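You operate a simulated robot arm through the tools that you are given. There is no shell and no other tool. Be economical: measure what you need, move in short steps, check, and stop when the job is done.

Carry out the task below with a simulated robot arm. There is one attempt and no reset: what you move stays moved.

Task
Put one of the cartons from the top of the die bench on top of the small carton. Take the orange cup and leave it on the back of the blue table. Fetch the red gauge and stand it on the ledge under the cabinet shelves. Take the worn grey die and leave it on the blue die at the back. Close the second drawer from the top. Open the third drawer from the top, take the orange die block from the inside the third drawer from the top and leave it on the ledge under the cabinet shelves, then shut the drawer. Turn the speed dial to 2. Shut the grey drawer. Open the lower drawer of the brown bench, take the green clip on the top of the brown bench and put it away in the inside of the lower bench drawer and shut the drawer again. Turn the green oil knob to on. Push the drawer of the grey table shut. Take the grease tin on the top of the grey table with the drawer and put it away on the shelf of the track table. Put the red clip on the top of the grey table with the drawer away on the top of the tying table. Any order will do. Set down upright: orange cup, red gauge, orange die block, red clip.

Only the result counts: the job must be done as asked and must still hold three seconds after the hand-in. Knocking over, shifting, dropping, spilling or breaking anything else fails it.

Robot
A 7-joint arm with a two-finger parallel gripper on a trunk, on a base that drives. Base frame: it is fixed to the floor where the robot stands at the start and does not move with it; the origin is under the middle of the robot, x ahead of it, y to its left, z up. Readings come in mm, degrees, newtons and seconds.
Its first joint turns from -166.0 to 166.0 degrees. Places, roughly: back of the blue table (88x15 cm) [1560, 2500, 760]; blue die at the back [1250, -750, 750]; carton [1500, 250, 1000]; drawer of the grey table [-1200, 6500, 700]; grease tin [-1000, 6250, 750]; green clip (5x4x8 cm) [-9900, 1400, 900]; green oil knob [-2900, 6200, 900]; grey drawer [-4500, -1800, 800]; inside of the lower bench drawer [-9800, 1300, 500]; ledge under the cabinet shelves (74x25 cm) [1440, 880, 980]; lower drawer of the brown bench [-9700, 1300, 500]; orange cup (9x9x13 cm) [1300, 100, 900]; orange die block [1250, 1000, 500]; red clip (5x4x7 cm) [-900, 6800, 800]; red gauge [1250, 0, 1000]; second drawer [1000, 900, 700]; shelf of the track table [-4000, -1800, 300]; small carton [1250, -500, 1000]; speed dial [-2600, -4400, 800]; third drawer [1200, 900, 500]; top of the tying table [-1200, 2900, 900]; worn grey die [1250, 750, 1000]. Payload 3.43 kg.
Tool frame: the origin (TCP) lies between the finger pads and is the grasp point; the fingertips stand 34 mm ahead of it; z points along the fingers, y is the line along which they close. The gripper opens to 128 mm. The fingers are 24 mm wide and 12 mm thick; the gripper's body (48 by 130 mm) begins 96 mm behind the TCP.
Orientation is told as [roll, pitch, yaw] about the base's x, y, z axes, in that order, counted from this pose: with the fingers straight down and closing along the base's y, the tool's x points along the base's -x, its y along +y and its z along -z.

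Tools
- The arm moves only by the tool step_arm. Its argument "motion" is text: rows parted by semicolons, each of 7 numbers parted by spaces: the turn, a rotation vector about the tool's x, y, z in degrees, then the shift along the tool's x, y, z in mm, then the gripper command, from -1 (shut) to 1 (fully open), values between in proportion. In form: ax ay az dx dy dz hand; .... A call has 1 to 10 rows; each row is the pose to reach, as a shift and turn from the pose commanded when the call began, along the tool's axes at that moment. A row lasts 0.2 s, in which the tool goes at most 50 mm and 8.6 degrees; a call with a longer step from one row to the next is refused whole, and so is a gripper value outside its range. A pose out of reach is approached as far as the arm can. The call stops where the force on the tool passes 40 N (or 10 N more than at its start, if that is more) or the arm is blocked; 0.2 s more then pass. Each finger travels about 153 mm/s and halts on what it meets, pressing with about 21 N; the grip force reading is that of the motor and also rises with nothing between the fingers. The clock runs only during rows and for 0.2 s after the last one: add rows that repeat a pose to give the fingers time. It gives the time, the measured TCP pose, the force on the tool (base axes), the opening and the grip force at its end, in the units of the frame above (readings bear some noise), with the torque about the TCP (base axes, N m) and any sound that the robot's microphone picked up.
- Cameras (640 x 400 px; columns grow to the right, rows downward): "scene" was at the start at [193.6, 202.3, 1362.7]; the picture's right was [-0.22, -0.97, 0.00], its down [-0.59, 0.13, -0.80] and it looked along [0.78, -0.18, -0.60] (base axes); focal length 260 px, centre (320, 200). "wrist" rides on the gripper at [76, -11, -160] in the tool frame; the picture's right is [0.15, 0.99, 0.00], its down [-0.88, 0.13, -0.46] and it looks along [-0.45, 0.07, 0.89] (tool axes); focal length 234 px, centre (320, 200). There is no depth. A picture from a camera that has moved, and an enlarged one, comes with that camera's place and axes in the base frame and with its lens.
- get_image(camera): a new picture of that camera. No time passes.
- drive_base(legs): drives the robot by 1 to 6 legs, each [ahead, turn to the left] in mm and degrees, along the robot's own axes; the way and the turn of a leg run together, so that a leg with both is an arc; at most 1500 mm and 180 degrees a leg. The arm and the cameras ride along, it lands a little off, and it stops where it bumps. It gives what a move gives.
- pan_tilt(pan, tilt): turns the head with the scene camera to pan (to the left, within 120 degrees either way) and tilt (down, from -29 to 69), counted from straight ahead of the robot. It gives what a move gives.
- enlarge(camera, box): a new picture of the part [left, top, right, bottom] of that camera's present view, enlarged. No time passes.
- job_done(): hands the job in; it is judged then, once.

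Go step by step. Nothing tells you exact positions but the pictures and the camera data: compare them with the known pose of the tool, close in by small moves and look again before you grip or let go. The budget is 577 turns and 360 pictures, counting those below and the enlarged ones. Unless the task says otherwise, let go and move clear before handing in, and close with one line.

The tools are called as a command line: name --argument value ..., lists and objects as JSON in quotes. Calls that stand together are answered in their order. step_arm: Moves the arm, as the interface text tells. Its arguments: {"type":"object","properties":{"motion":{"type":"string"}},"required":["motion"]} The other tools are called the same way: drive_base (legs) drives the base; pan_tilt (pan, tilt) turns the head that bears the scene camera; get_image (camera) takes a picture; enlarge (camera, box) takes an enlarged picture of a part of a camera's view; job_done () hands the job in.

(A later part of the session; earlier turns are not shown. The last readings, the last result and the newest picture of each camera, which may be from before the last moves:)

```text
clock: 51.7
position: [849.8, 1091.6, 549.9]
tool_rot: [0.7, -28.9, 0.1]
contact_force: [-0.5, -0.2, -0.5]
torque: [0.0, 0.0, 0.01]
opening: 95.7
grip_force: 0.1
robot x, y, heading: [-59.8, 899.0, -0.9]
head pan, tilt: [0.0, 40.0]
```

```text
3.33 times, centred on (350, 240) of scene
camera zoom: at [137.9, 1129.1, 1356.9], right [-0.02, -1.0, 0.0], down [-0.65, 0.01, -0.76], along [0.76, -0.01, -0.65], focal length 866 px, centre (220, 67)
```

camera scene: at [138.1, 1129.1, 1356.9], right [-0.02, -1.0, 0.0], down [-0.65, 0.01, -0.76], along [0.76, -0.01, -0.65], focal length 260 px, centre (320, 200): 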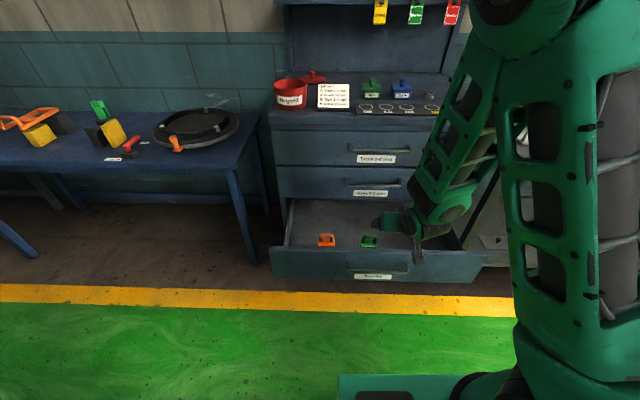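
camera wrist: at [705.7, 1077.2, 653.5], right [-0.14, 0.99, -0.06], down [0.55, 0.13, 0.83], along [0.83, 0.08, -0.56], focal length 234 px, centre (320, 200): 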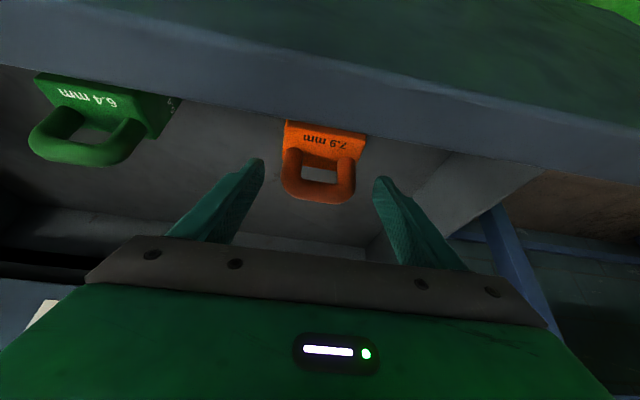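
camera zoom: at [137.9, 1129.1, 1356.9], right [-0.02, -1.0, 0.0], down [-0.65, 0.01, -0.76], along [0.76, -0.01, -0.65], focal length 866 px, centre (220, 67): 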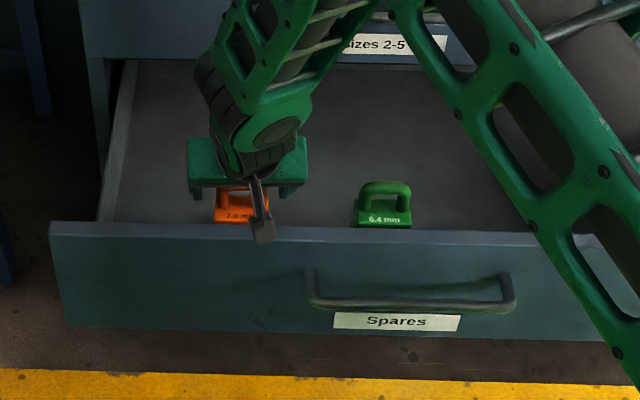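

step_arm --motion "0 0 0 0 0 8 0.5; 0 0 0 0 0 8 -1; 0 0 0 0 0 8 -1; 0 0 0 0 0 8 -1"

get_image --camera "wrist"

```text
clock: 52.7
position: [853.3, 1091.5, 541.8]
tool_rot: [0.5, -28.9, 0.1]
contact_force: [0.0, -2.0, -0.1]
torque: [-0.53, -0.06, -0.06]
opening: 64.1
grip_force: 21.1
robot x, y, heading: [-59.5, 894.3, -1.1]
head pan, tilt: [0.0, 40.0]
```

```text
317 pictures are left
camera wrist: at [709.9, 1076.9, 645.7], right [-0.14, 0.99, -0.06], down [0.55, 0.13, 0.83], along [0.82, 0.08, -0.56], focal length 234 px, centre (320, 200)
```

wrist: 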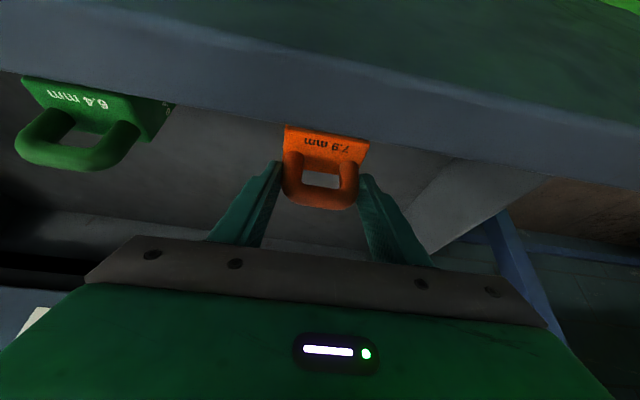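

step_arm --motion "0 0 0 -10 0 -17 -1; 0 0 0 -20 0 -35 -1; 0 0 0 -34 0 -61 -1; 0 0 0 -53 0 -96 -1; 0 0 0 -72 0 -131 -1; 0 0 0 -92 0 -166 -1; 0 0 0 -111 0 -201 -1; 0 0 0 -130 0 -236 -1; 0 0 0 -150 0 -271 -1; 0 0 0 -169 0 -306 -1"

get_image --camera "wrist"

get_image --camera "scene"

```text
clock: 54.9
position: [853.9, 1088.9, 890.8]
tool_rot: [0.6, -28.8, 0.1]
contact_force: [0.0, 0.7, -12.0]
torque: [0.02, 0.0, 0.04]
opening: 64.1
grip_force: 21.5
robot x, y, heading: [-61.2, 897.7, -1.0]
head pan, tilt: [0.0, 40.0]
```

```text
316 pictures are left
camera wrist: at [710.2, 1074.0, 994.7], right [-0.14, 0.99, -0.06], down [0.55, 0.13, 0.82], along [0.82, 0.08, -0.56], focal length 234 px, centre (320, 200)
```

wrist: 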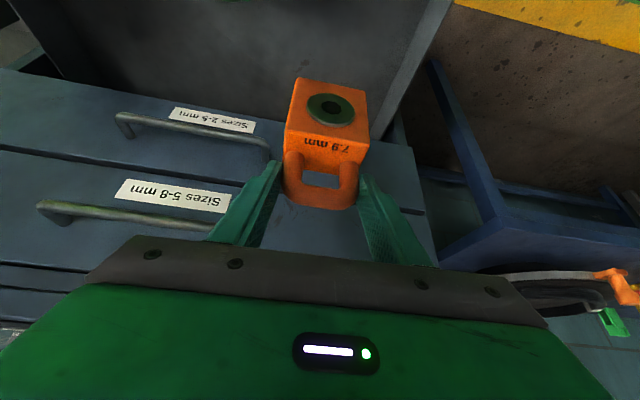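

```text
315 pictures are left
camera scene: at [139.0, 1129.3, 1356.7], right [-0.02, -1.0, 0.0], down [-0.65, 0.01, -0.76], along [0.76, -0.01, -0.65], focal length 260 px, centre (320, 200)
```

scene: 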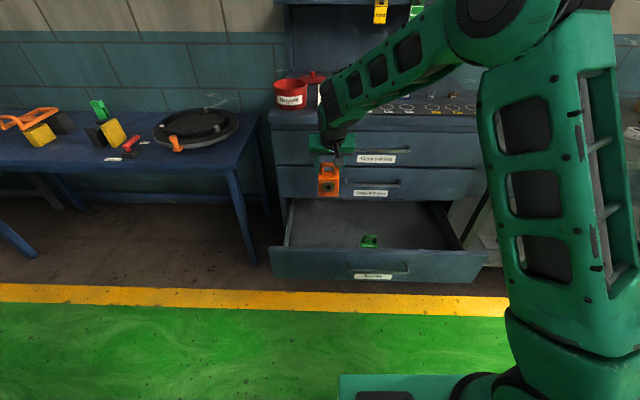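

pan_tilt --pan 0 --tilt 69

get_image --camera "scene"

```text
clock: 55.8
position: [854.5, 1088.7, 890.6]
tool_rot: [0.8, -28.9, 0.0]
contact_force: [0.6, 0.0, -10.7]
torque: [-0.02, 0.01, -0.01]
opening: 64.0
grip_force: 21.0
robot x, y, heading: [-60.2, 895.3, -1.0]
head pan, tilt: [0.0, 68.8]
```

```text
314 pictures are left
camera scene: at [109.0, 1129.7, 1321.1], right [-0.02, -1.0, 0.0], down [-0.94, 0.02, -0.35], along [0.35, -0.01, -0.94], focal length 260 px, centre (320, 200)
```

scene: 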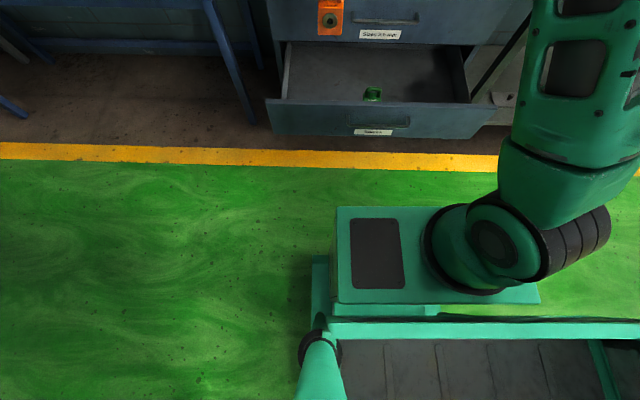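

step_arm --motion "0 0 0 -16 -30 -29 -1; 0 0 0 -32 -60 -58 -1; 0 0 0 -48 -90 -87 -1; 0 0 0 -64 -120 -116 -1; 0 0 0 -80 -150 -145 -1; 0 0 0 -96 -180 -174 -1; 0 0 0 -112 -210 -203 -1; 0 0 0 -126 -240 -228 -1"

pan_tilt --pan -12 --tilt 30

drive_base --legs '[[290, 0]]'

get_image --camera "scene"

get_image --camera "wrist"

```text
clock: 57.6
position: [854.6, 845.0, 1149.4]
tool_rot: [0.6, -28.9, 0.2]
contact_force: [1.0, 1.4, -11.1]
torque: [-0.01, -0.01, -0.03]
opening: 64.3
grip_force: 21.2
robot x, y, heading: [-57.5, 897.8, -0.8]
head pan, tilt: [0.0, 68.8]
```

```text
clock: 58.7
position: [855.1, 845.7, 1148.1]
tool_rot: [0.6, -28.9, 0.1]
contact_force: [-0.2, 0.1, -10.4]
torque: [0.0, 0.03, 0.01]
opening: 64.2
grip_force: 21.1
robot x, y, heading: [-58.3, 899.2, -0.9]
head pan, tilt: [-12.0, 30.0]
```

```text
clock: 60.7
position: [1149.5, 843.7, 1148.8]
tool_rot: [0.6, -29.0, 0.2]
contact_force: [0.7, -0.2, -10.7]
torque: [-0.05, 0.0, 0.03]
opening: 64.1
grip_force: 21.0
robot x, y, heading: [233.6, 893.4, -0.6]
head pan, tilt: [-12.0, 30.0]
```

```text
313 pictures are left
camera scene: at [435.0, 1105.8, 1372.1], right [-0.22, -0.98, 0.0], down [-0.5, 0.11, -0.86], along [0.84, -0.19, -0.51], focal length 260 px, centre (320, 200)
```

scene: 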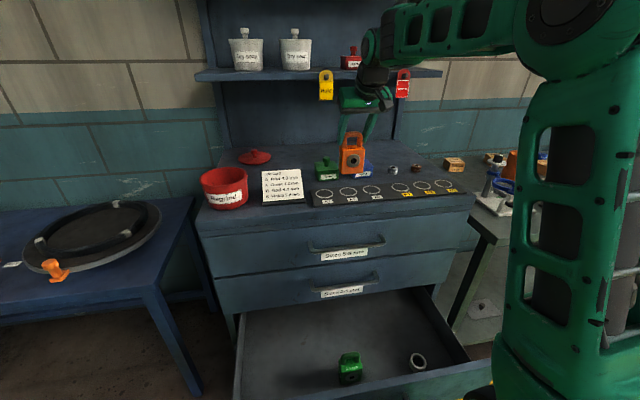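

```text
312 pictures are left
camera wrist: at [1005.0, 828.7, 1253.0], right [-0.14, 0.99, -0.06], down [0.55, 0.13, 0.83], along [0.82, 0.08, -0.56], focal length 234 px, centre (320, 200)
```

wrist: 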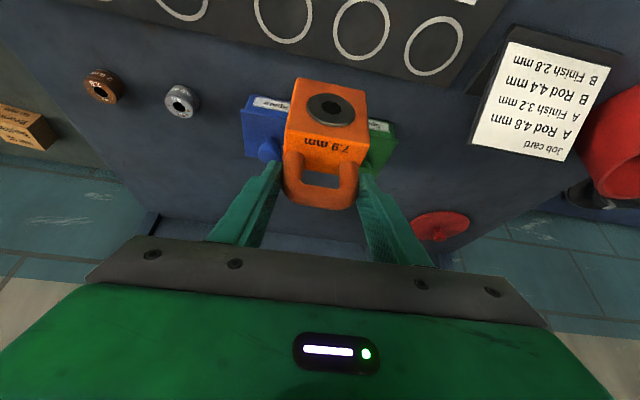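

The cabinet top is clear behind the tub row, but hanging tags (x≈1275, z≈1215) block a steep entry to the ledge. I'll set the block down just in front of the ledge, then regrasp flatter and slide it on.

step_arm --motion "0 0 0 -17 -37 7 -1; 0 0 0 -35 -74 14 -1; 0 0 0 -52 -112 21 -1; 0 0 0 -70 -149 28 -1; 0 0 0 -79 -149 57 -1; 0 0 0 -88 -149 86 -1; 0 0 0 -94 -149 108 -1"

get_image --camera "scene"

get_image --camera "wrist"

```text
clock: 62.3
position: [1271.6, 694.4, 1111.5]
tool_rot: [0.6, -29.7, 0.3]
contact_force: [-0.1, 0.2, -9.1]
torque: [-0.03, 0.05, -0.02]
opening: 64.1
grip_force: 20.8
robot x, y, heading: [234.2, 892.9, -1.1]
head pan, tilt: [-12.0, 30.0]
```

```text
311 pictures are left
camera scene: at [434.8, 1105.7, 1372.2], right [-0.22, -0.98, 0.0], down [-0.5, 0.11, -0.86], along [0.84, -0.19, -0.51], focal length 260 px, centre (320, 200)
```

scene: 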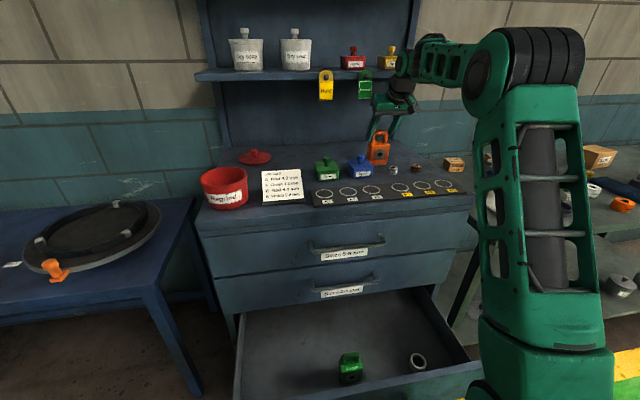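

```text
310 pictures are left
camera wrist: at [1126.0, 681.6, 1214.4], right [-0.14, 0.99, -0.06], down [0.54, 0.13, 0.83], along [0.83, 0.08, -0.55], focal length 234 px, centre (320, 200)
```

wrist: 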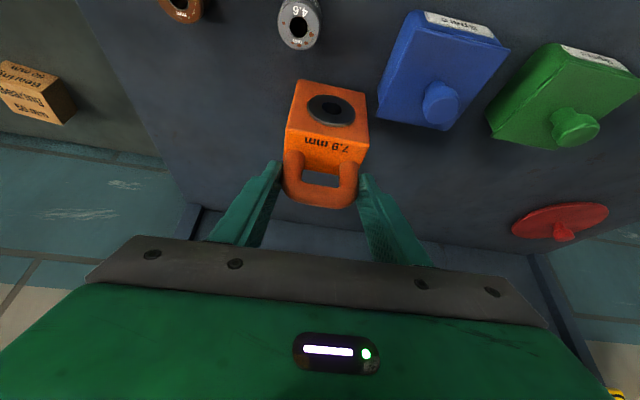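

step_arm --motion "0 0 0 -6 0 15 -1; 0 0 0 -3 0 21 -1; 0 0 0 -1 0 25 -1; 0 0 0 1 0 29 -1; 0 0 0 3 0 33 -1; 0 0 0 5 0 36 -1; 0 0 0 7 0 40 -1; 0 0 0 9 0 44 -1"

get_image --camera "wrist"

enlarge --camera "scene" --box '[290, 40, 470, 220]'

```text
clock: 63.4
position: [1271.5, 696.0, 1108.4]
tool_rot: [0.5, -31.0, 0.4]
contact_force: [1.5, 0.1, -9.7]
torque: [-0.02, 0.13, -0.03]
opening: 64.2
grip_force: 20.7
robot x, y, heading: [235.7, 895.5, -0.6]
head pan, tilt: [-12.0, 30.0]
stopped in row 5: the force on the tool passed its limit at 45 N (the readings are from after the stop); the commanded pose is now the measured one
```

```text
309 pictures are left
camera wrist: at [1123.8, 682.1, 1205.5], right [-0.14, 0.99, -0.07], down [0.52, 0.13, 0.85], along [0.84, 0.08, -0.53], focal length 234 px, centre (320, 200)
```

wrist: 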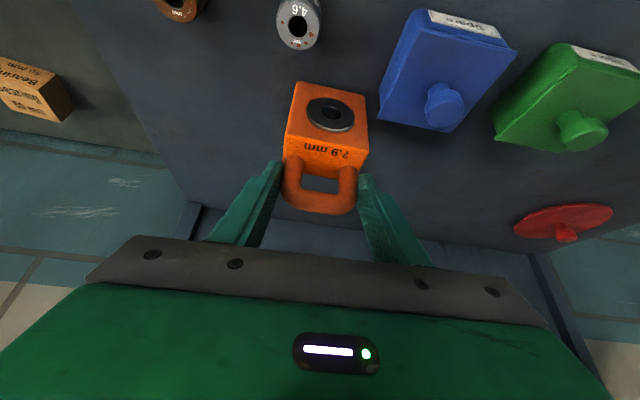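

```text
2.22 times, centred on (380, 130) of scene
camera zoom: at [434.9, 1105.8, 1372.1], right [-0.22, -0.98, 0.0], down [-0.5, 0.11, -0.86], along [0.84, -0.19, -0.51], focal length 577 px, centre (187, 356)
```

zoom: 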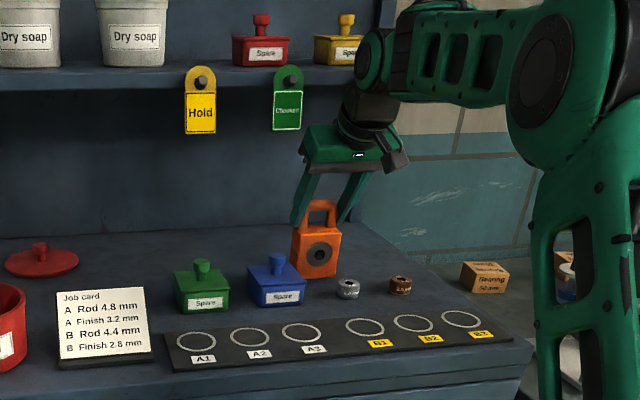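

step_arm --motion "0 0 0 1 0 2 -1; 0 0 0 2 0 4 -1; 0 0 0 3 0 5 -1"

```text
clock: 64.2
position: [1273.0, 697.1, 1099.3]
tool_rot: [0.4, -31.1, 0.4]
contact_force: [-0.3, -0.7, -10.0]
torque: [-0.01, 0.04, -0.02]
opening: 64.1
grip_force: 20.9
robot x, y, heading: [235.8, 892.3, -1.0]
head pan, tilt: [-12.0, 30.0]
```

step_arm --motion "0 0 0 1 0 2 -1; 0 0 0 2 0 4 -1; 0 0 0 3 0 6 -1; 0 0 0 4 0 8 -1; 0 0 0 5 0 10 -1"

enlarge --camera "scene" --box '[290, 40, 470, 220]'

```text
clock: 65.4
position: [1273.0, 697.3, 1095.8]
tool_rot: [0.3, -31.9, 0.6]
contact_force: [11.0, -2.3, 29.8]
torque: [-0.56, -0.4, 0.12]
opening: 64.3
grip_force: 20.5
robot x, y, heading: [234.7, 894.2, -0.6]
head pan, tilt: [-12.0, 30.0]
```

```text
2.22 times, centred on (380, 130) of scene
camera zoom: at [433.6, 1106.0, 1372.3], right [-0.22, -0.98, 0.0], down [-0.5, 0.11, -0.86], along [0.84, -0.19, -0.51], focal length 577 px, centre (187, 356)
```

zoom: 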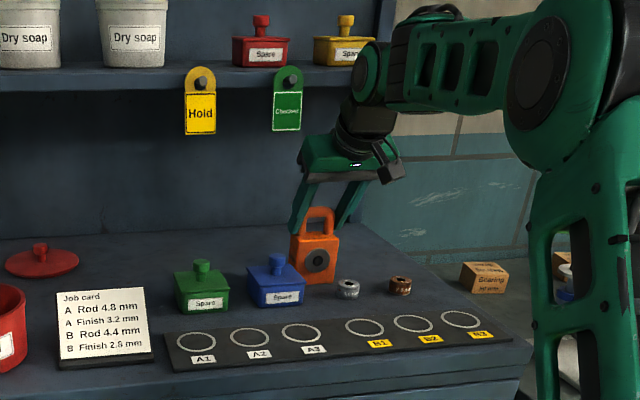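

step_arm --motion "0 0.7 0 -1 0 -2 -1; 0 1.5 0 -1 0 -3 -1; 0 1.5 0 -1 0 -3 0.3; 0 1.5 0 -1 0 -3 0.5; 0 1.5 0 -1 0 -3 0.5"

step_arm --motion "0 0 0 0 0 -25 0.5; 0 0 0 0 0 -60 0.5; 0 0 0 0 0 -100 0.5; 0 0 0 0 0 -140 0.5"

get_image --camera "wrist"

enlarge --camera "scene" --box '[290, 40, 470, 220]'

```text
clock: 66.6
position: [1273.1, 696.5, 1091.3]
tool_rot: [0.4, -29.5, 0.4]
contact_force: [-0.2, 0.3, 0.5]
torque: [0.0, 0.02, 0.01]
opening: 95.9
grip_force: 0.1
robot x, y, heading: [236.2, 892.0, -0.8]
head pan, tilt: [-12.0, 30.0]
```

```text
clock: 67.6
position: [1202.9, 696.6, 1214.8]
tool_rot: [0.6, -29.5, 0.5]
contact_force: [0.8, -0.6, -1.6]
torque: [0.02, 0.01, 0.05]
opening: 96.0
grip_force: 0.1
robot x, y, heading: [232.6, 891.1, -0.4]
head pan, tilt: [-12.0, 30.0]
```

```text
306 pictures are left
camera wrist: at [1058.0, 681.6, 1317.4], right [-0.14, 0.99, -0.07], down [0.54, 0.13, 0.83], along [0.83, 0.08, -0.55], focal length 234 px, centre (320, 200)
```

wrist: 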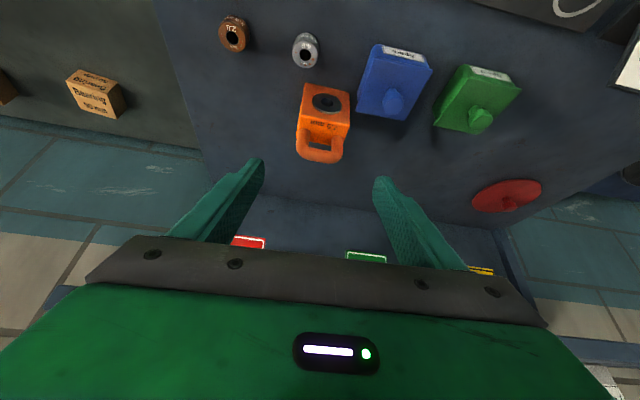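

```text
2.22 times, centred on (380, 130) of scene
camera zoom: at [435.1, 1105.7, 1372.1], right [-0.22, -0.98, 0.0], down [-0.5, 0.11, -0.86], along [0.84, -0.19, -0.51], focal length 577 px, centre (187, 356)
```

zoom: 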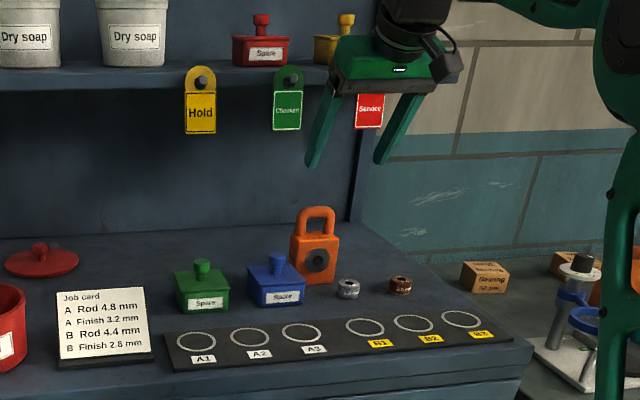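

step_arm --motion "0 -7.6 0 12 0 17 0.5; 0 -15.2 0 24 0 35 0.5; 0 -22.8 0 36 0 52 0.5; 0 -30.4 0 49 0 70 0.5; 0 -30.4 0 49 0 70 0.5"

get_image --camera "wrist"

get_image --camera "scene"

```text
clock: 68.8
position: [1194.6, 696.5, 1130.3]
tool_rot: [0.7, -60.1, 0.0]
contact_force: [-1.0, -0.5, -0.4]
torque: [-0.03, 0.02, 0.02]
opening: 96.1
grip_force: 0.0
robot x, y, heading: [233.8, 894.0, -0.9]
head pan, tilt: [-12.0, 30.0]
```

```text
304 pictures are left
camera wrist: at [1018.8, 682.0, 1144.7], right [-0.08, 0.99, -0.12], down [0.04, 0.12, 0.99], along [1.0, 0.08, -0.05], focal length 234 px, centre (320, 200)
```

wrist: 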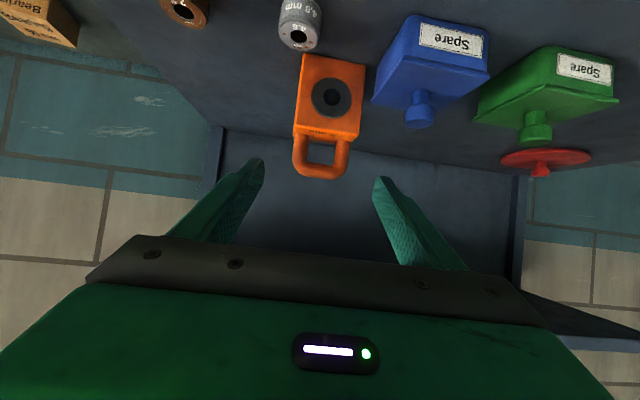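

```text
303 pictures are left
camera scene: at [434.5, 1105.8, 1372.2], right [-0.22, -0.98, 0.0], down [-0.5, 0.11, -0.86], along [0.84, -0.19, -0.51], focal length 260 px, centre (320, 200)
```

scene: 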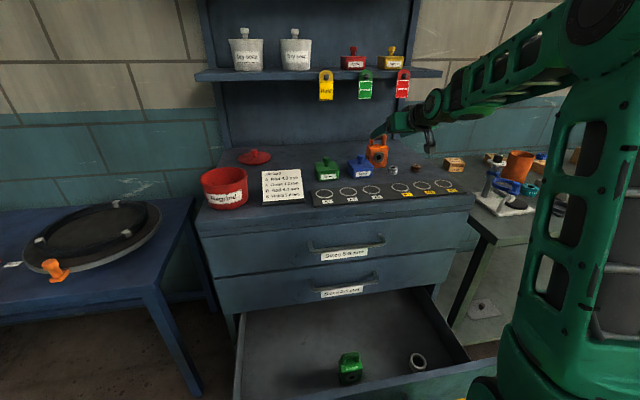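

step_arm --motion "0 0 0 0 1 30 0.5; 0 0 0 0 2 60 0.5; 0 0 0 1 3 90 0.5; 0 0 0 1 3 90 0.5"

get_image --camera "wrist"

```text
clock: 69.8
position: [1274.1, 700.9, 1083.7]
tool_rot: [0.7, -60.0, 0.0]
contact_force: [0.4, -0.6, -0.5]
torque: [-0.02, -0.04, 0.0]
opening: 96.1
grip_force: 0.0
robot x, y, heading: [232.3, 895.9, -1.1]
head pan, tilt: [-12.0, 30.0]
```

```text
302 pictures are left
camera wrist: at [1096.4, 686.2, 1098.5], right [-0.08, 0.99, -0.12], down [0.04, 0.12, 0.99], along [1.0, 0.08, -0.05], focal length 234 px, centre (320, 200)
```

wrist: 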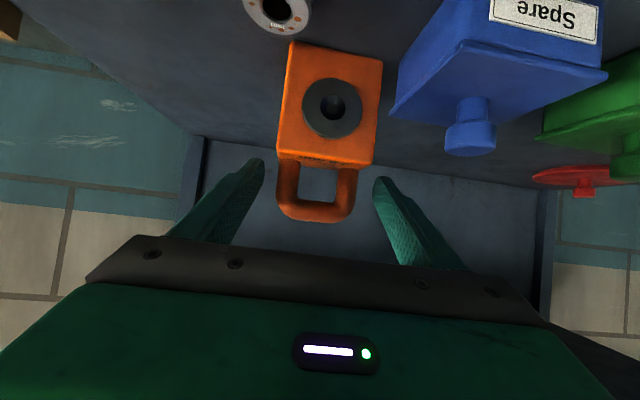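

step_arm --motion "0 0 0 0 -1 0 0; 0 0 0 0 -1 0 -1; 0 0 0 0 -1 0 -1; 0 0 0 0 -1 0 -1; 0 0 0 -8 -1 -4 -1; 0 0 0 -13 -1 -7 -1"

get_image --camera "wrist"

```text
clock: 71.2
position: [1272.9, 698.7, 1097.2]
tool_rot: [0.8, -59.9, 0.0]
contact_force: [-0.1, 0.6, -9.6]
torque: [-0.04, 0.13, 0.0]
opening: 70.4
grip_force: 20.8
robot x, y, heading: [232.0, 894.4, -0.6]
head pan, tilt: [-12.0, 30.0]
```

```text
301 pictures are left
camera wrist: at [1096.7, 685.1, 1112.7], right [-0.08, 0.99, -0.12], down [0.05, 0.12, 0.99], along [1.0, 0.08, -0.06], focal length 234 px, centre (320, 200)
```

wrist: 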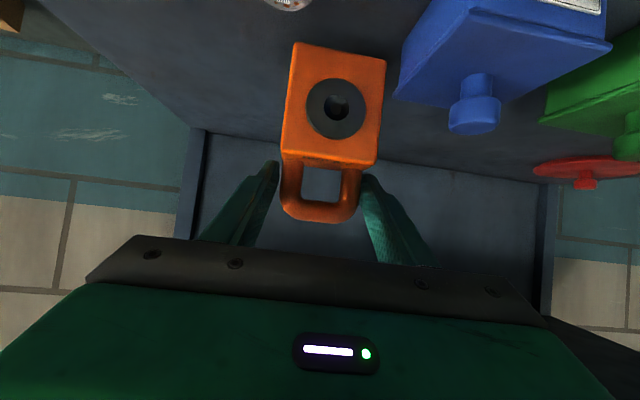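

step_arm --motion "0 0 0 -12 0 21 -1; 0 0 0 -25 0 43 -1; 0 0 0 -37 0 65 -1; 0 0 0 -50 0 87 -1; 0 0 0 -48 0 88 -1; 0 0 0 -45 0 89 -1; 0 0 0 -43 0 91 -1"

get_image --camera "wrist"

enlarge --camera "scene" --box '[290, 40, 470, 220]'

```text
clock: 72.8
position: [1373.8, 700.6, 1089.4]
tool_rot: [0.7, -60.0, 0.0]
contact_force: [-0.2, 0.1, -10.5]
torque: [-0.06, 0.06, 0.02]
opening: 70.0
grip_force: 20.7
robot x, y, heading: [235.6, 895.4, -0.9]
head pan, tilt: [-12.0, 30.0]
```

```text
300 pictures are left
camera wrist: at [1197.3, 685.9, 1104.9], right [-0.08, 0.99, -0.12], down [0.04, 0.12, 0.99], along [1.0, 0.08, -0.05], focal length 234 px, centre (320, 200)
```

wrist: 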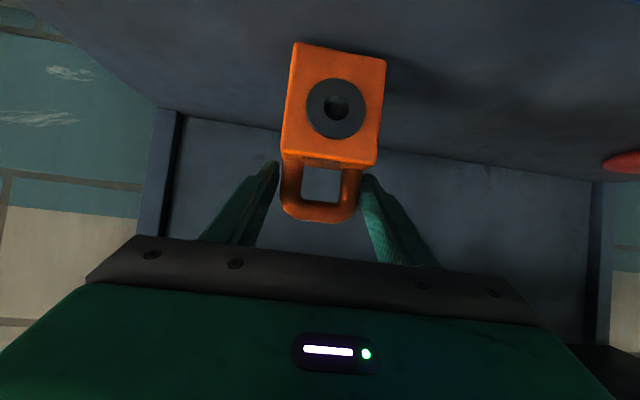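

```text
2.22 times, centred on (380, 130) of scene
camera zoom: at [435.2, 1105.7, 1372.1], right [-0.22, -0.98, 0.0], down [-0.5, 0.11, -0.86], along [0.84, -0.19, -0.51], focal length 577 px, centre (187, 356)
```

zoom: 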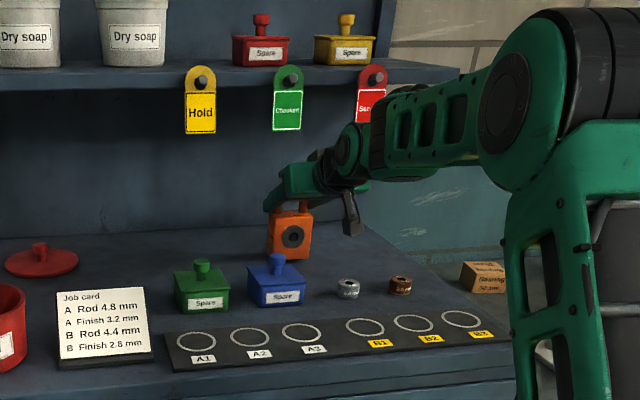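

step_arm --motion "0 0 0 -13 0 22 -1; 0 0 0 -11 0 23 -1; 0 0 0 -9 0 24 -1; 0 0 0 -8 0 25 -1; 0 0 0 -6 0 26 -1; 0 0 0 -5 0 26 -1"

```text
clock: 74.2
position: [1399.0, 701.1, 1084.0]
tool_rot: [0.7, -60.3, 0.0]
contact_force: [3.6, -0.4, 0.7]
torque: [0.4, -0.22, -0.16]
opening: 70.2
grip_force: 20.9
robot x, y, heading: [233.9, 897.3, -1.1]
head pan, tilt: [-12.0, 30.0]
```

Touching (weight off). Now I open and retreat.

step_arm --motion "0 0 0 0 0 0 -0.2; 0 0 0 0 0 0 0.4; 0 0 0 0 0 0 0.5; 0 0 0 0 0 -30 0.5; 0 0 0 0 0 -70 0.5; 0 0 0 0 0 -110 0.5; 0 0 0 0 0 -150 0.5; 0 0 0 0 0 -190 0.5"

get_image --camera "wrist"

enlarge --camera "scene" --box '[290, 40, 470, 220]'

```text
clock: 76.0
position: [1233.6, 697.1, 1175.4]
tool_rot: [0.7, -60.0, 0.1]
contact_force: [0.2, -1.3, -0.9]
torque: [-0.03, -0.08, 0.0]
opening: 96.1
grip_force: 0.2
robot x, y, heading: [233.2, 893.4, -0.9]
head pan, tilt: [-12.0, 30.0]
```

```text
298 pictures are left
camera wrist: at [1057.5, 683.3, 1191.1], right [-0.08, 0.99, -0.12], down [0.04, 0.12, 0.99], along [1.0, 0.08, -0.06], focal length 234 px, centre (320, 200)
```

wrist: 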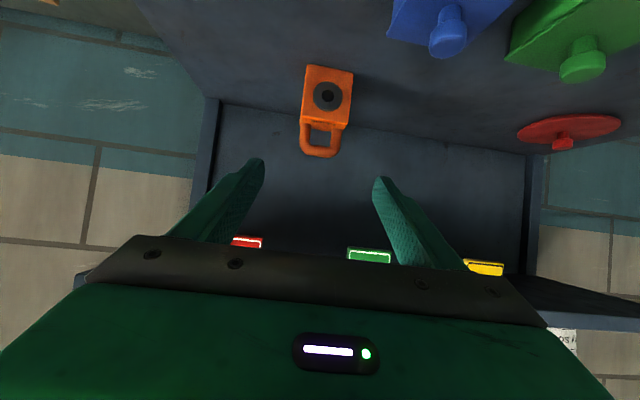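

```text
2.22 times, centred on (380, 130) of scene
camera zoom: at [435.2, 1105.7, 1372.1], right [-0.22, -0.98, 0.0], down [-0.5, 0.11, -0.86], along [0.84, -0.19, -0.51], focal length 577 px, centre (187, 356)
```

zoom: 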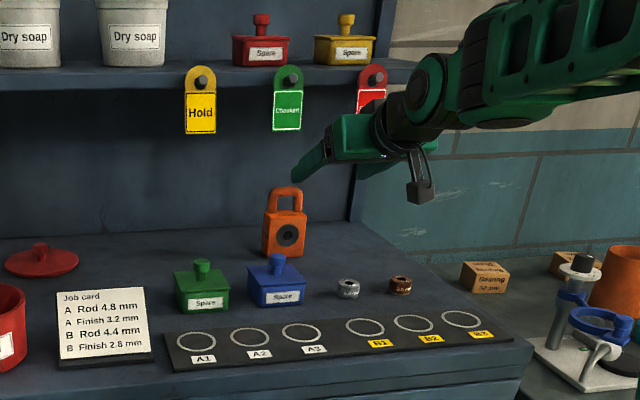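

step_arm --motion "0 3.4 0 23 17 -32 0; 0 6.7 0 46 34 -63 -1; 0 10 0 69 51 -95 -1; 0 13.4 0 92 68 -126 -1; 0 16.7 0 115 85 -158 -1; 0 20 0 138 103 -189 -1"

drive_base --legs '[[-420, 0]]'

pan_tilt --pan 0 --tilt 40

get_image --camera "scene"

```text
clock: 77.4
position: [1000.1, 798.1, 1150.5]
tool_rot: [0.5, -39.9, 0.3]
contact_force: [0.6, -0.7, -0.6]
torque: [0.0, -0.05, 0.01]
opening: 0.0
grip_force: 21.1
robot x, y, heading: [235.6, 892.9, -0.9]
head pan, tilt: [-12.0, 30.0]
```

```text
clock: 80.0
position: [578.0, 804.6, 1151.2]
tool_rot: [0.4, -40.0, 0.4]
contact_force: [0.0, -0.4, 0.1]
torque: [0.0, -0.03, -0.03]
opening: 0.0
grip_force: 20.6
robot x, y, heading: [-191.2, 895.4, -0.6]
head pan, tilt: [-12.0, 30.0]
```

```text
clock: 80.7
position: [563.1, 804.7, 1159.6]
tool_rot: [0.4, -40.7, 0.5]
contact_force: [0.1, 0.4, -0.5]
torque: [-0.03, -0.02, -0.03]
opening: 0.0
grip_force: 21.3
robot x, y, heading: [-187.3, 897.8, -0.3]
head pan, tilt: [0.0, 40.0]
```

```text
296 pictures are left
camera scene: at [8.5, 1130.4, 1356.9], right [-0.01, -1.0, 0.0], down [-0.65, 0.01, -0.76], along [0.76, -0.01, -0.65], focal length 260 px, centre (320, 200)
```

scene: 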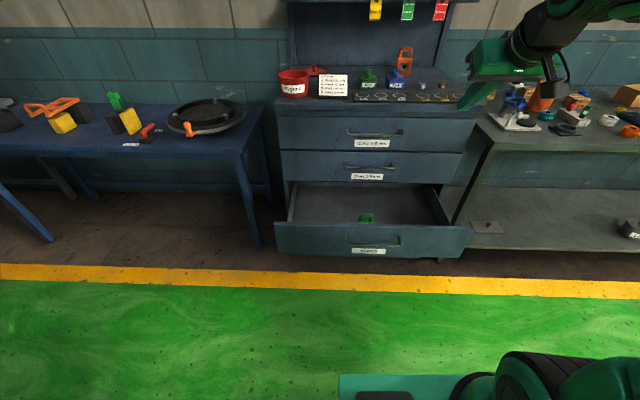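

step_arm --motion "0 0 0 25 8 39 -1; 0 0 0 50 16 77 -1; 0 0 0 74 24 116 -1; 0 0 0 99 32 154 -1; 0 0 0 123 40 192 -1; 0 0 0 148 48 231 -1; 0 0 0 173 56 270 -1; 0 0 0 197 64 308 -1; 0 0 0 222 72 346 -1; 0 0 0 247 80 385 -1"

step_arm --motion "0 0 0 25 6 39 -1; 0 0 0 49 12 77 -1"

enlarge --camera "scene" --box '[260, 140, 500, 290]'

```text
clock: 82.9
position: [626.7, 887.2, 707.8]
tool_rot: [0.4, -40.8, 0.4]
contact_force: [-0.1, -0.3, 0.4]
torque: [0.0, 0.01, -0.02]
opening: 0.0
grip_force: 20.7
robot x, y, heading: [-188.3, 900.3, -0.5]
head pan, tilt: [0.0, 40.0]
```

```text
clock: 83.5
position: [640.4, 900.9, 618.3]
tool_rot: [0.5, -40.7, 0.4]
contact_force: [-0.6, 0.4, -0.7]
torque: [0.02, 0.0, -0.01]
opening: 0.2
grip_force: 21.3
robot x, y, heading: [-189.1, 898.8, -0.7]
head pan, tilt: [0.0, 40.0]
```

```text
2.67 times, centred on (380, 215) of scene
camera zoom: at [8.2, 1130.4, 1356.9], right [-0.01, -1.0, 0.0], down [-0.65, 0.01, -0.76], along [0.76, -0.01, -0.65], focal length 692 px, centre (160, 160)
```

zoom: 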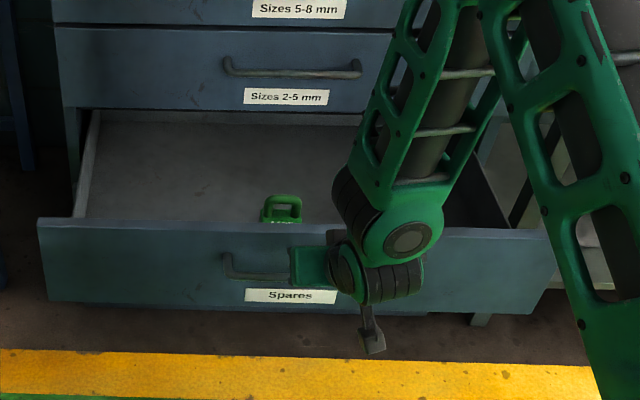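

get_image --camera "wrist"

```text
294 pictures are left
camera wrist: at [477.6, 886.7, 689.8], right [-0.12, 0.99, -0.09], down [0.37, 0.13, 0.92], along [0.92, 0.08, -0.38], focal length 234 px, centre (320, 200)
```

wrist: 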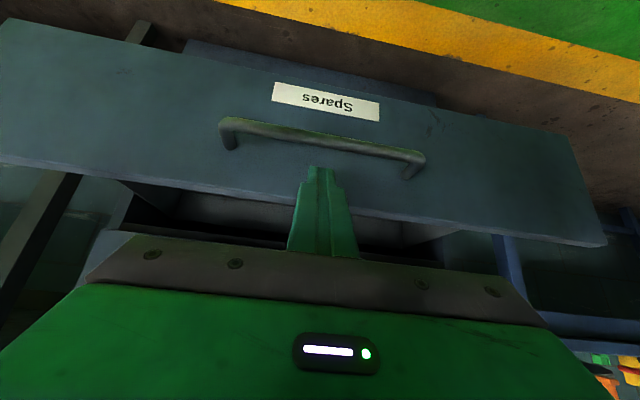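

step_arm --motion "0 0 0 18 -4 20 -1; 0 0 0 -1 -4 37 -1; 0 0 0 -20 -4 53 -1; 0 0 0 -39 -4 69 -1; 0 0 0 -58 -4 86 -1; 0 0 0 -77 -4 102 -1; 0 0 0 -96 -4 118 -1; 0 0 0 -115 -4 134 -1; 0 0 0 -134 -4 151 -1; 0 0 0 -153 -4 167 -1"

get_image --camera "scene"

```text
clock: 85.7
position: [863.3, 901.3, 590.3]
tool_rot: [0.4, -40.7, 0.3]
contact_force: [0.0, 0.7, 0.1]
torque: [0.03, 0.0, -0.04]
opening: 0.0
grip_force: 20.4
robot x, y, heading: [-188.6, 896.5, -0.7]
head pan, tilt: [0.0, 40.0]
```

```text
293 pictures are left
camera scene: at [8.5, 1130.4, 1356.9], right [-0.01, -1.0, 0.0], down [-0.65, 0.01, -0.76], along [0.76, -0.01, -0.65], focal length 260 px, centre (320, 200)
```

scene: 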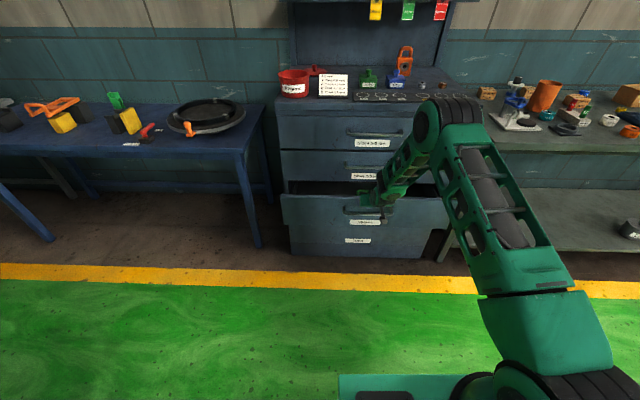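

Closing well; continuing to full shut.

step_arm --motion "0 0 0 -19 0 16 -1; 0 0 0 -38 0 33 -1; 0 0 0 -57 0 49 -1; 0 0 0 -72 0 62 -1; 0 0 0 -83 0 72 -1; 0 0 0 -95 0 82 -1; 0 0 0 -106 0 91 -1; 0 0 0 -118 0 101 -1"

enlarge --camera "scene" --box '[260, 80, 500, 260]'

```text
clock: 87.2
position: [982.7, 902.5, 602.9]
tool_rot: [0.4, -40.8, 0.4]
contact_force: [1.0, 0.2, -1.3]
torque: [0.02, -0.07, -0.01]
opening: 0.0
grip_force: 20.9
robot x, y, heading: [-187.6, 899.7, -0.8]
head pan, tilt: [0.0, 40.0]
stopped in row 7: the force on the tool passed its limit at 72 N (the readings are from after the stop); the commanded pose is now the measured one
```

```text
2.22 times, centred on (380, 170) of scene
camera zoom: at [9.0, 1130.5, 1356.8], right [-0.01, -1.0, 0.0], down [-0.65, 0.01, -0.76], along [0.76, -0.01, -0.65], focal length 577 px, centre (187, 267)
```

zoom: 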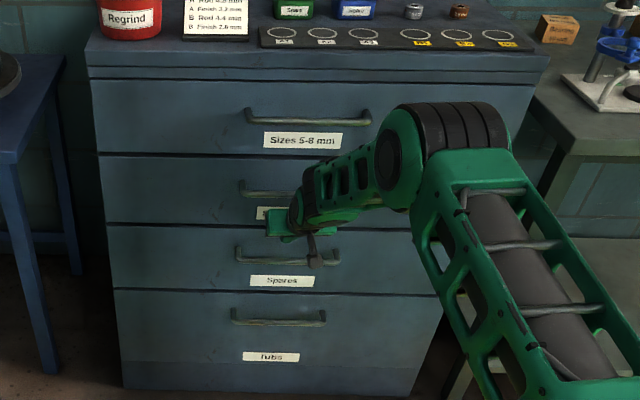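

step_arm --motion "0 0 0 38 0 -32 -1; 0 0 0 76 0 -65 -1; 0 0 0 114 0 -98 -1; 0 0 0 84 0 -133 -1; 0 0 0 53 0 -168 -1; 0 0 0 22 0 -204 -1; 0 0 0 -9 0 -239 -1; 0 0 0 -40 0 -275 -1; 0 0 0 -71 0 -310 -1; 0 0 0 -102 0 -346 -1"

step_arm --motion "0 4 0 -31 0 -36 0; 0 8 0 -62 0 -72 0; 0 12 0 -93 0 -108 0; 0 16 0 -124 0 -144 0; 0 20 0 -140 0 -170 0; 0 20 0 -140 0 -170 0"

drive_base --legs '[[0, -90], [260, 0], [0, 90]]'

get_image --camera "scene"

```text
refused: row 2 steps farther than a row can; nothing moved
```

```text
clock: 87.9
position: [963.4, 903.3, 693.1]
tool_rot: [0.5, -31.4, 0.3]
contact_force: [0.1, -0.1, -1.5]
torque: [-0.01, -0.02, 0.0]
opening: 63.8
grip_force: 0.2
robot x, y, heading: [-185.9, 898.8, -0.6]
head pan, tilt: [0.0, 40.0]
stopped in row 3: the force on the tool passed its limit at 77 N (the readings are from after the stop); the commanded pose is now the measured one
```

```text
clock: 98.4
position: [959.1, 649.9, 692.6]
tool_rot: [0.5, -31.6, 0.6]
contact_force: [0.3, -0.4, 0.8]
torque: [0.01, 0.05, -0.06]
opening: 64.1
grip_force: 0.0
robot x, y, heading: [-191.2, 627.9, -0.3]
head pan, tilt: [0.0, 40.0]
```

```text
291 pictures are left
camera scene: at [3.7, 860.0, 1356.9], right [-0.01, -1.0, 0.0], down [-0.65, 0.01, -0.76], along [0.76, -0.01, -0.65], focal length 260 px, centre (320, 200)
```

scene: 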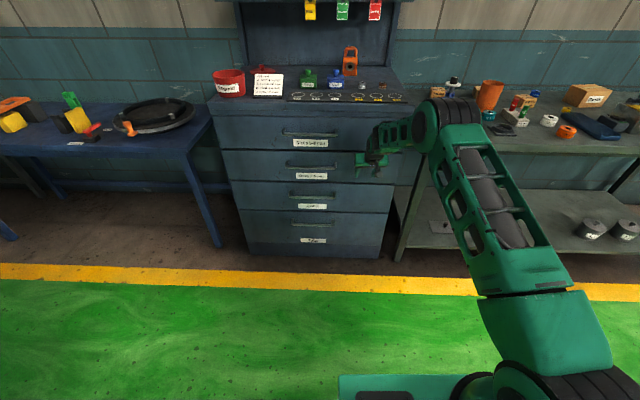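

The first arm call was refused and the rest ran anyway, so I check for any disturbance.

enlarge --camera "scene" --box '[200, 60, 420, 260]'

enlarge --camera "scene" --box '[400, 60, 640, 260]'

```text
2.00 times, centred on (310, 160) of scene
camera zoom: at [3.7, 860.0, 1356.9], right [-0.01, -1.0, 0.0], down [-0.65, 0.01, -0.76], along [0.76, -0.01, -0.65], focal length 519 px, centre (340, 280)
```

zoom: 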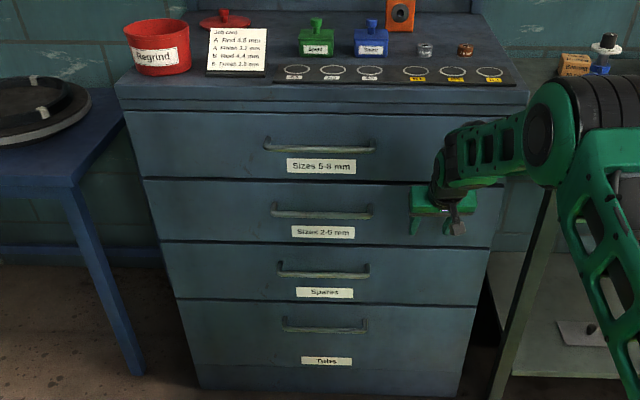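

```text
2.00 times, centred on (520, 160) of scene
camera zoom: at [3.7, 860.0, 1356.9], right [-0.01, -1.0, 0.0], down [-0.65, 0.01, -0.76], along [0.76, -0.01, -0.65], focal length 519 px, centre (-80, 280)
```

zoom: 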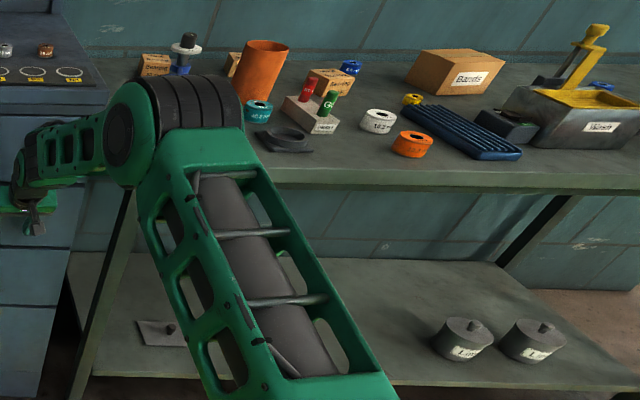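

step_arm --motion "0 0 0 37 0 -23 0; 0 0 0 74 0 -46 0; 0 0 0 111 0 -68 0; 0 0 0 87 0 -106 0; 0 0 0 64 0 -144 0; 0 0 0 40 0 -182 0; 0 0 0 17 0 -221 0; 0 0 0 -7 0 -259 0; 0 0 0 -30 0 -297 0; 0 0 0 -54 0 -336 0"

```text
clock: 100.6
position: [817.0, 646.1, 1019.2]
tool_rot: [0.4, -32.1, 0.6]
contact_force: [0.1, 0.0, -0.7]
torque: [-0.01, -0.01, 0.01]
opening: 63.8
grip_force: 0.0
robot x, y, heading: [-193.2, 626.1, -0.3]
head pan, tilt: [0.0, 40.0]
```

step_arm --motion "0 4 0 23 3 -40 0; 0 8 0 47 7 -80 0; 0 12 0 70 10 -121 0; 0 16 0 93 13 -161 0; 0 20 0 117 17 -201 0; 0 22 0 140 20 -241 0"

drive_base --legs '[[560, 0]]'

get_image --camera "wrist"

get_image --camera "scene"

```text
clock: 102.0
position: [570.9, 661.1, 1149.3]
tool_rot: [0.3, -10.0, 0.8]
contact_force: [0.6, 0.5, 0.1]
torque: [-0.02, 0.05, 0.02]
opening: 64.1
grip_force: 0.0
robot x, y, heading: [-191.7, 629.5, -0.6]
head pan, tilt: [0.0, 40.0]
```

```text
clock: 105.3
position: [1130.3, 656.6, 1150.7]
tool_rot: [0.5, -10.2, 0.8]
contact_force: [0.6, -0.3, 0.2]
torque: [0.01, 0.01, 0.0]
opening: 64.2
grip_force: 0.1
robot x, y, heading: [366.3, 622.6, -0.4]
head pan, tilt: [0.0, 40.0]
```

```text
288 pictures are left
camera wrist: at [1028.0, 642.2, 1295.1], right [-0.16, 0.99, -0.02], down [0.78, 0.14, 0.61], along [0.6, 0.08, -0.8], focal length 234 px, centre (320, 200)
```

wrist: 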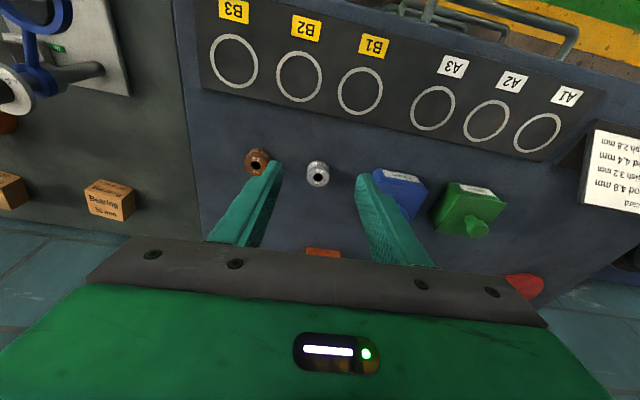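

```text
287 pictures are left
camera scene: at [563.9, 855.6, 1356.9], right [-0.01, -1.0, 0.0], down [-0.65, 0.0, -0.76], along [0.76, -0.01, -0.65], focal length 260 px, centre (320, 200)
```

scene: 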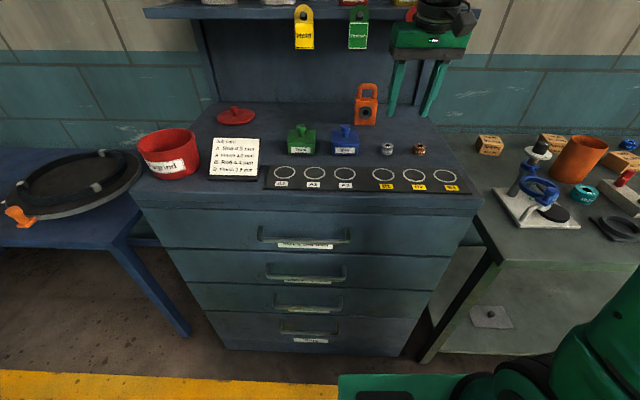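

step_arm --motion "0 0 0 -17 1 34 0; 0 0 0 -35 1 67 0; 0 0 0 -35 1 67 0"

get_image --camera "wrist"

enlarge --camera "scene" --box '[330, 60, 490, 200]'

```text
clock: 106.1
position: [1163.3, 659.0, 1100.5]
tool_rot: [0.4, -10.9, 0.9]
contact_force: [-0.8, -0.1, 1.4]
torque: [0.01, -0.01, 0.01]
opening: 64.0
grip_force: 0.1
robot x, y, heading: [368.7, 625.2, -0.5]
head pan, tilt: [0.0, 40.0]
```

```text
286 pictures are left
camera wrist: at [1058.3, 644.2, 1244.0], right [-0.16, 0.99, -0.02], down [0.78, 0.14, 0.62], along [0.61, 0.08, -0.79], focal length 234 px, centre (320, 200)
```

wrist: 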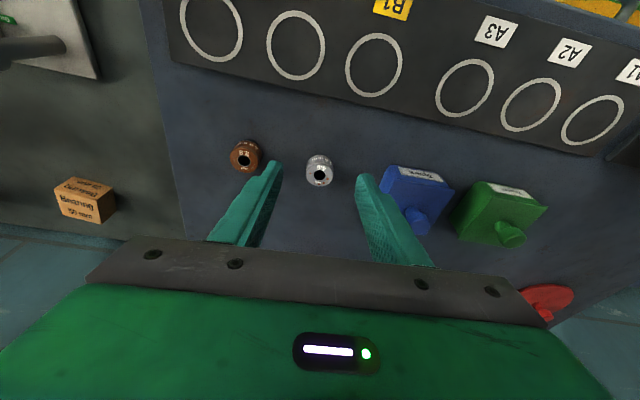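

```text
2.86 times, centred on (410, 130) of scene
camera zoom: at [563.8, 855.6, 1356.9], right [-0.01, -1.0, 0.0], down [-0.65, 0.0, -0.76], along [0.76, -0.01, -0.65], focal length 742 px, centre (63, 400)
```

zoom: 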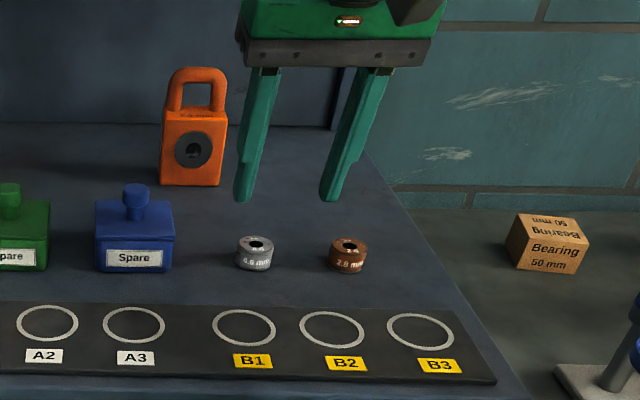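

step_arm --motion "0 0 0 -5 1 25 0; 0 0 0 -10 1 48 0; 0 0 0 -10 1 55 0; 0 0 0 -10 1 55 0"

get_image --camera "wrist"

enlarge --camera "scene" --box '[330, 60, 490, 200]'

```text
clock: 107.1
position: [1183.3, 660.8, 1048.8]
tool_rot: [0.4, -11.0, 0.8]
contact_force: [-0.4, -0.2, -0.7]
torque: [0.02, 0.01, 0.0]
opening: 64.0
grip_force: 0.0
robot x, y, heading: [369.5, 624.7, -0.4]
head pan, tilt: [0.0, 40.0]
```

```text
284 pictures are left
camera wrist: at [1079.0, 645.5, 1191.4], right [-0.16, 0.99, -0.02], down [0.78, 0.14, 0.62], along [0.61, 0.08, -0.79], focal length 234 px, centre (320, 200)
```

wrist: 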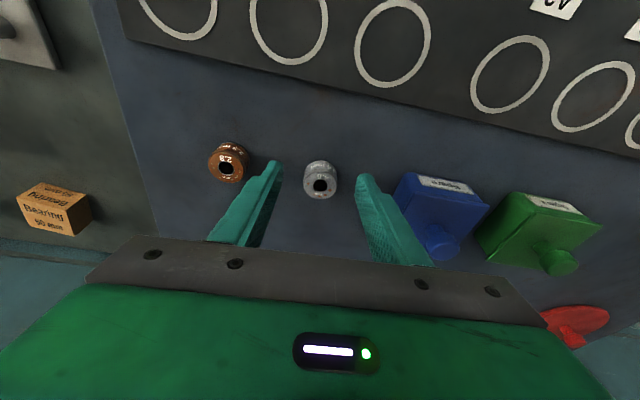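

```text
2.86 times, centred on (410, 130) of scene
camera zoom: at [563.9, 855.6, 1356.9], right [-0.01, -1.0, 0.0], down [-0.65, 0.0, -0.76], along [0.76, -0.01, -0.65], focal length 742 px, centre (63, 400)
```

zoom: 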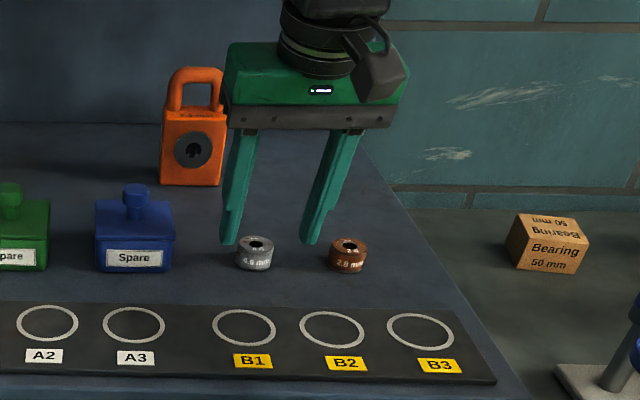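

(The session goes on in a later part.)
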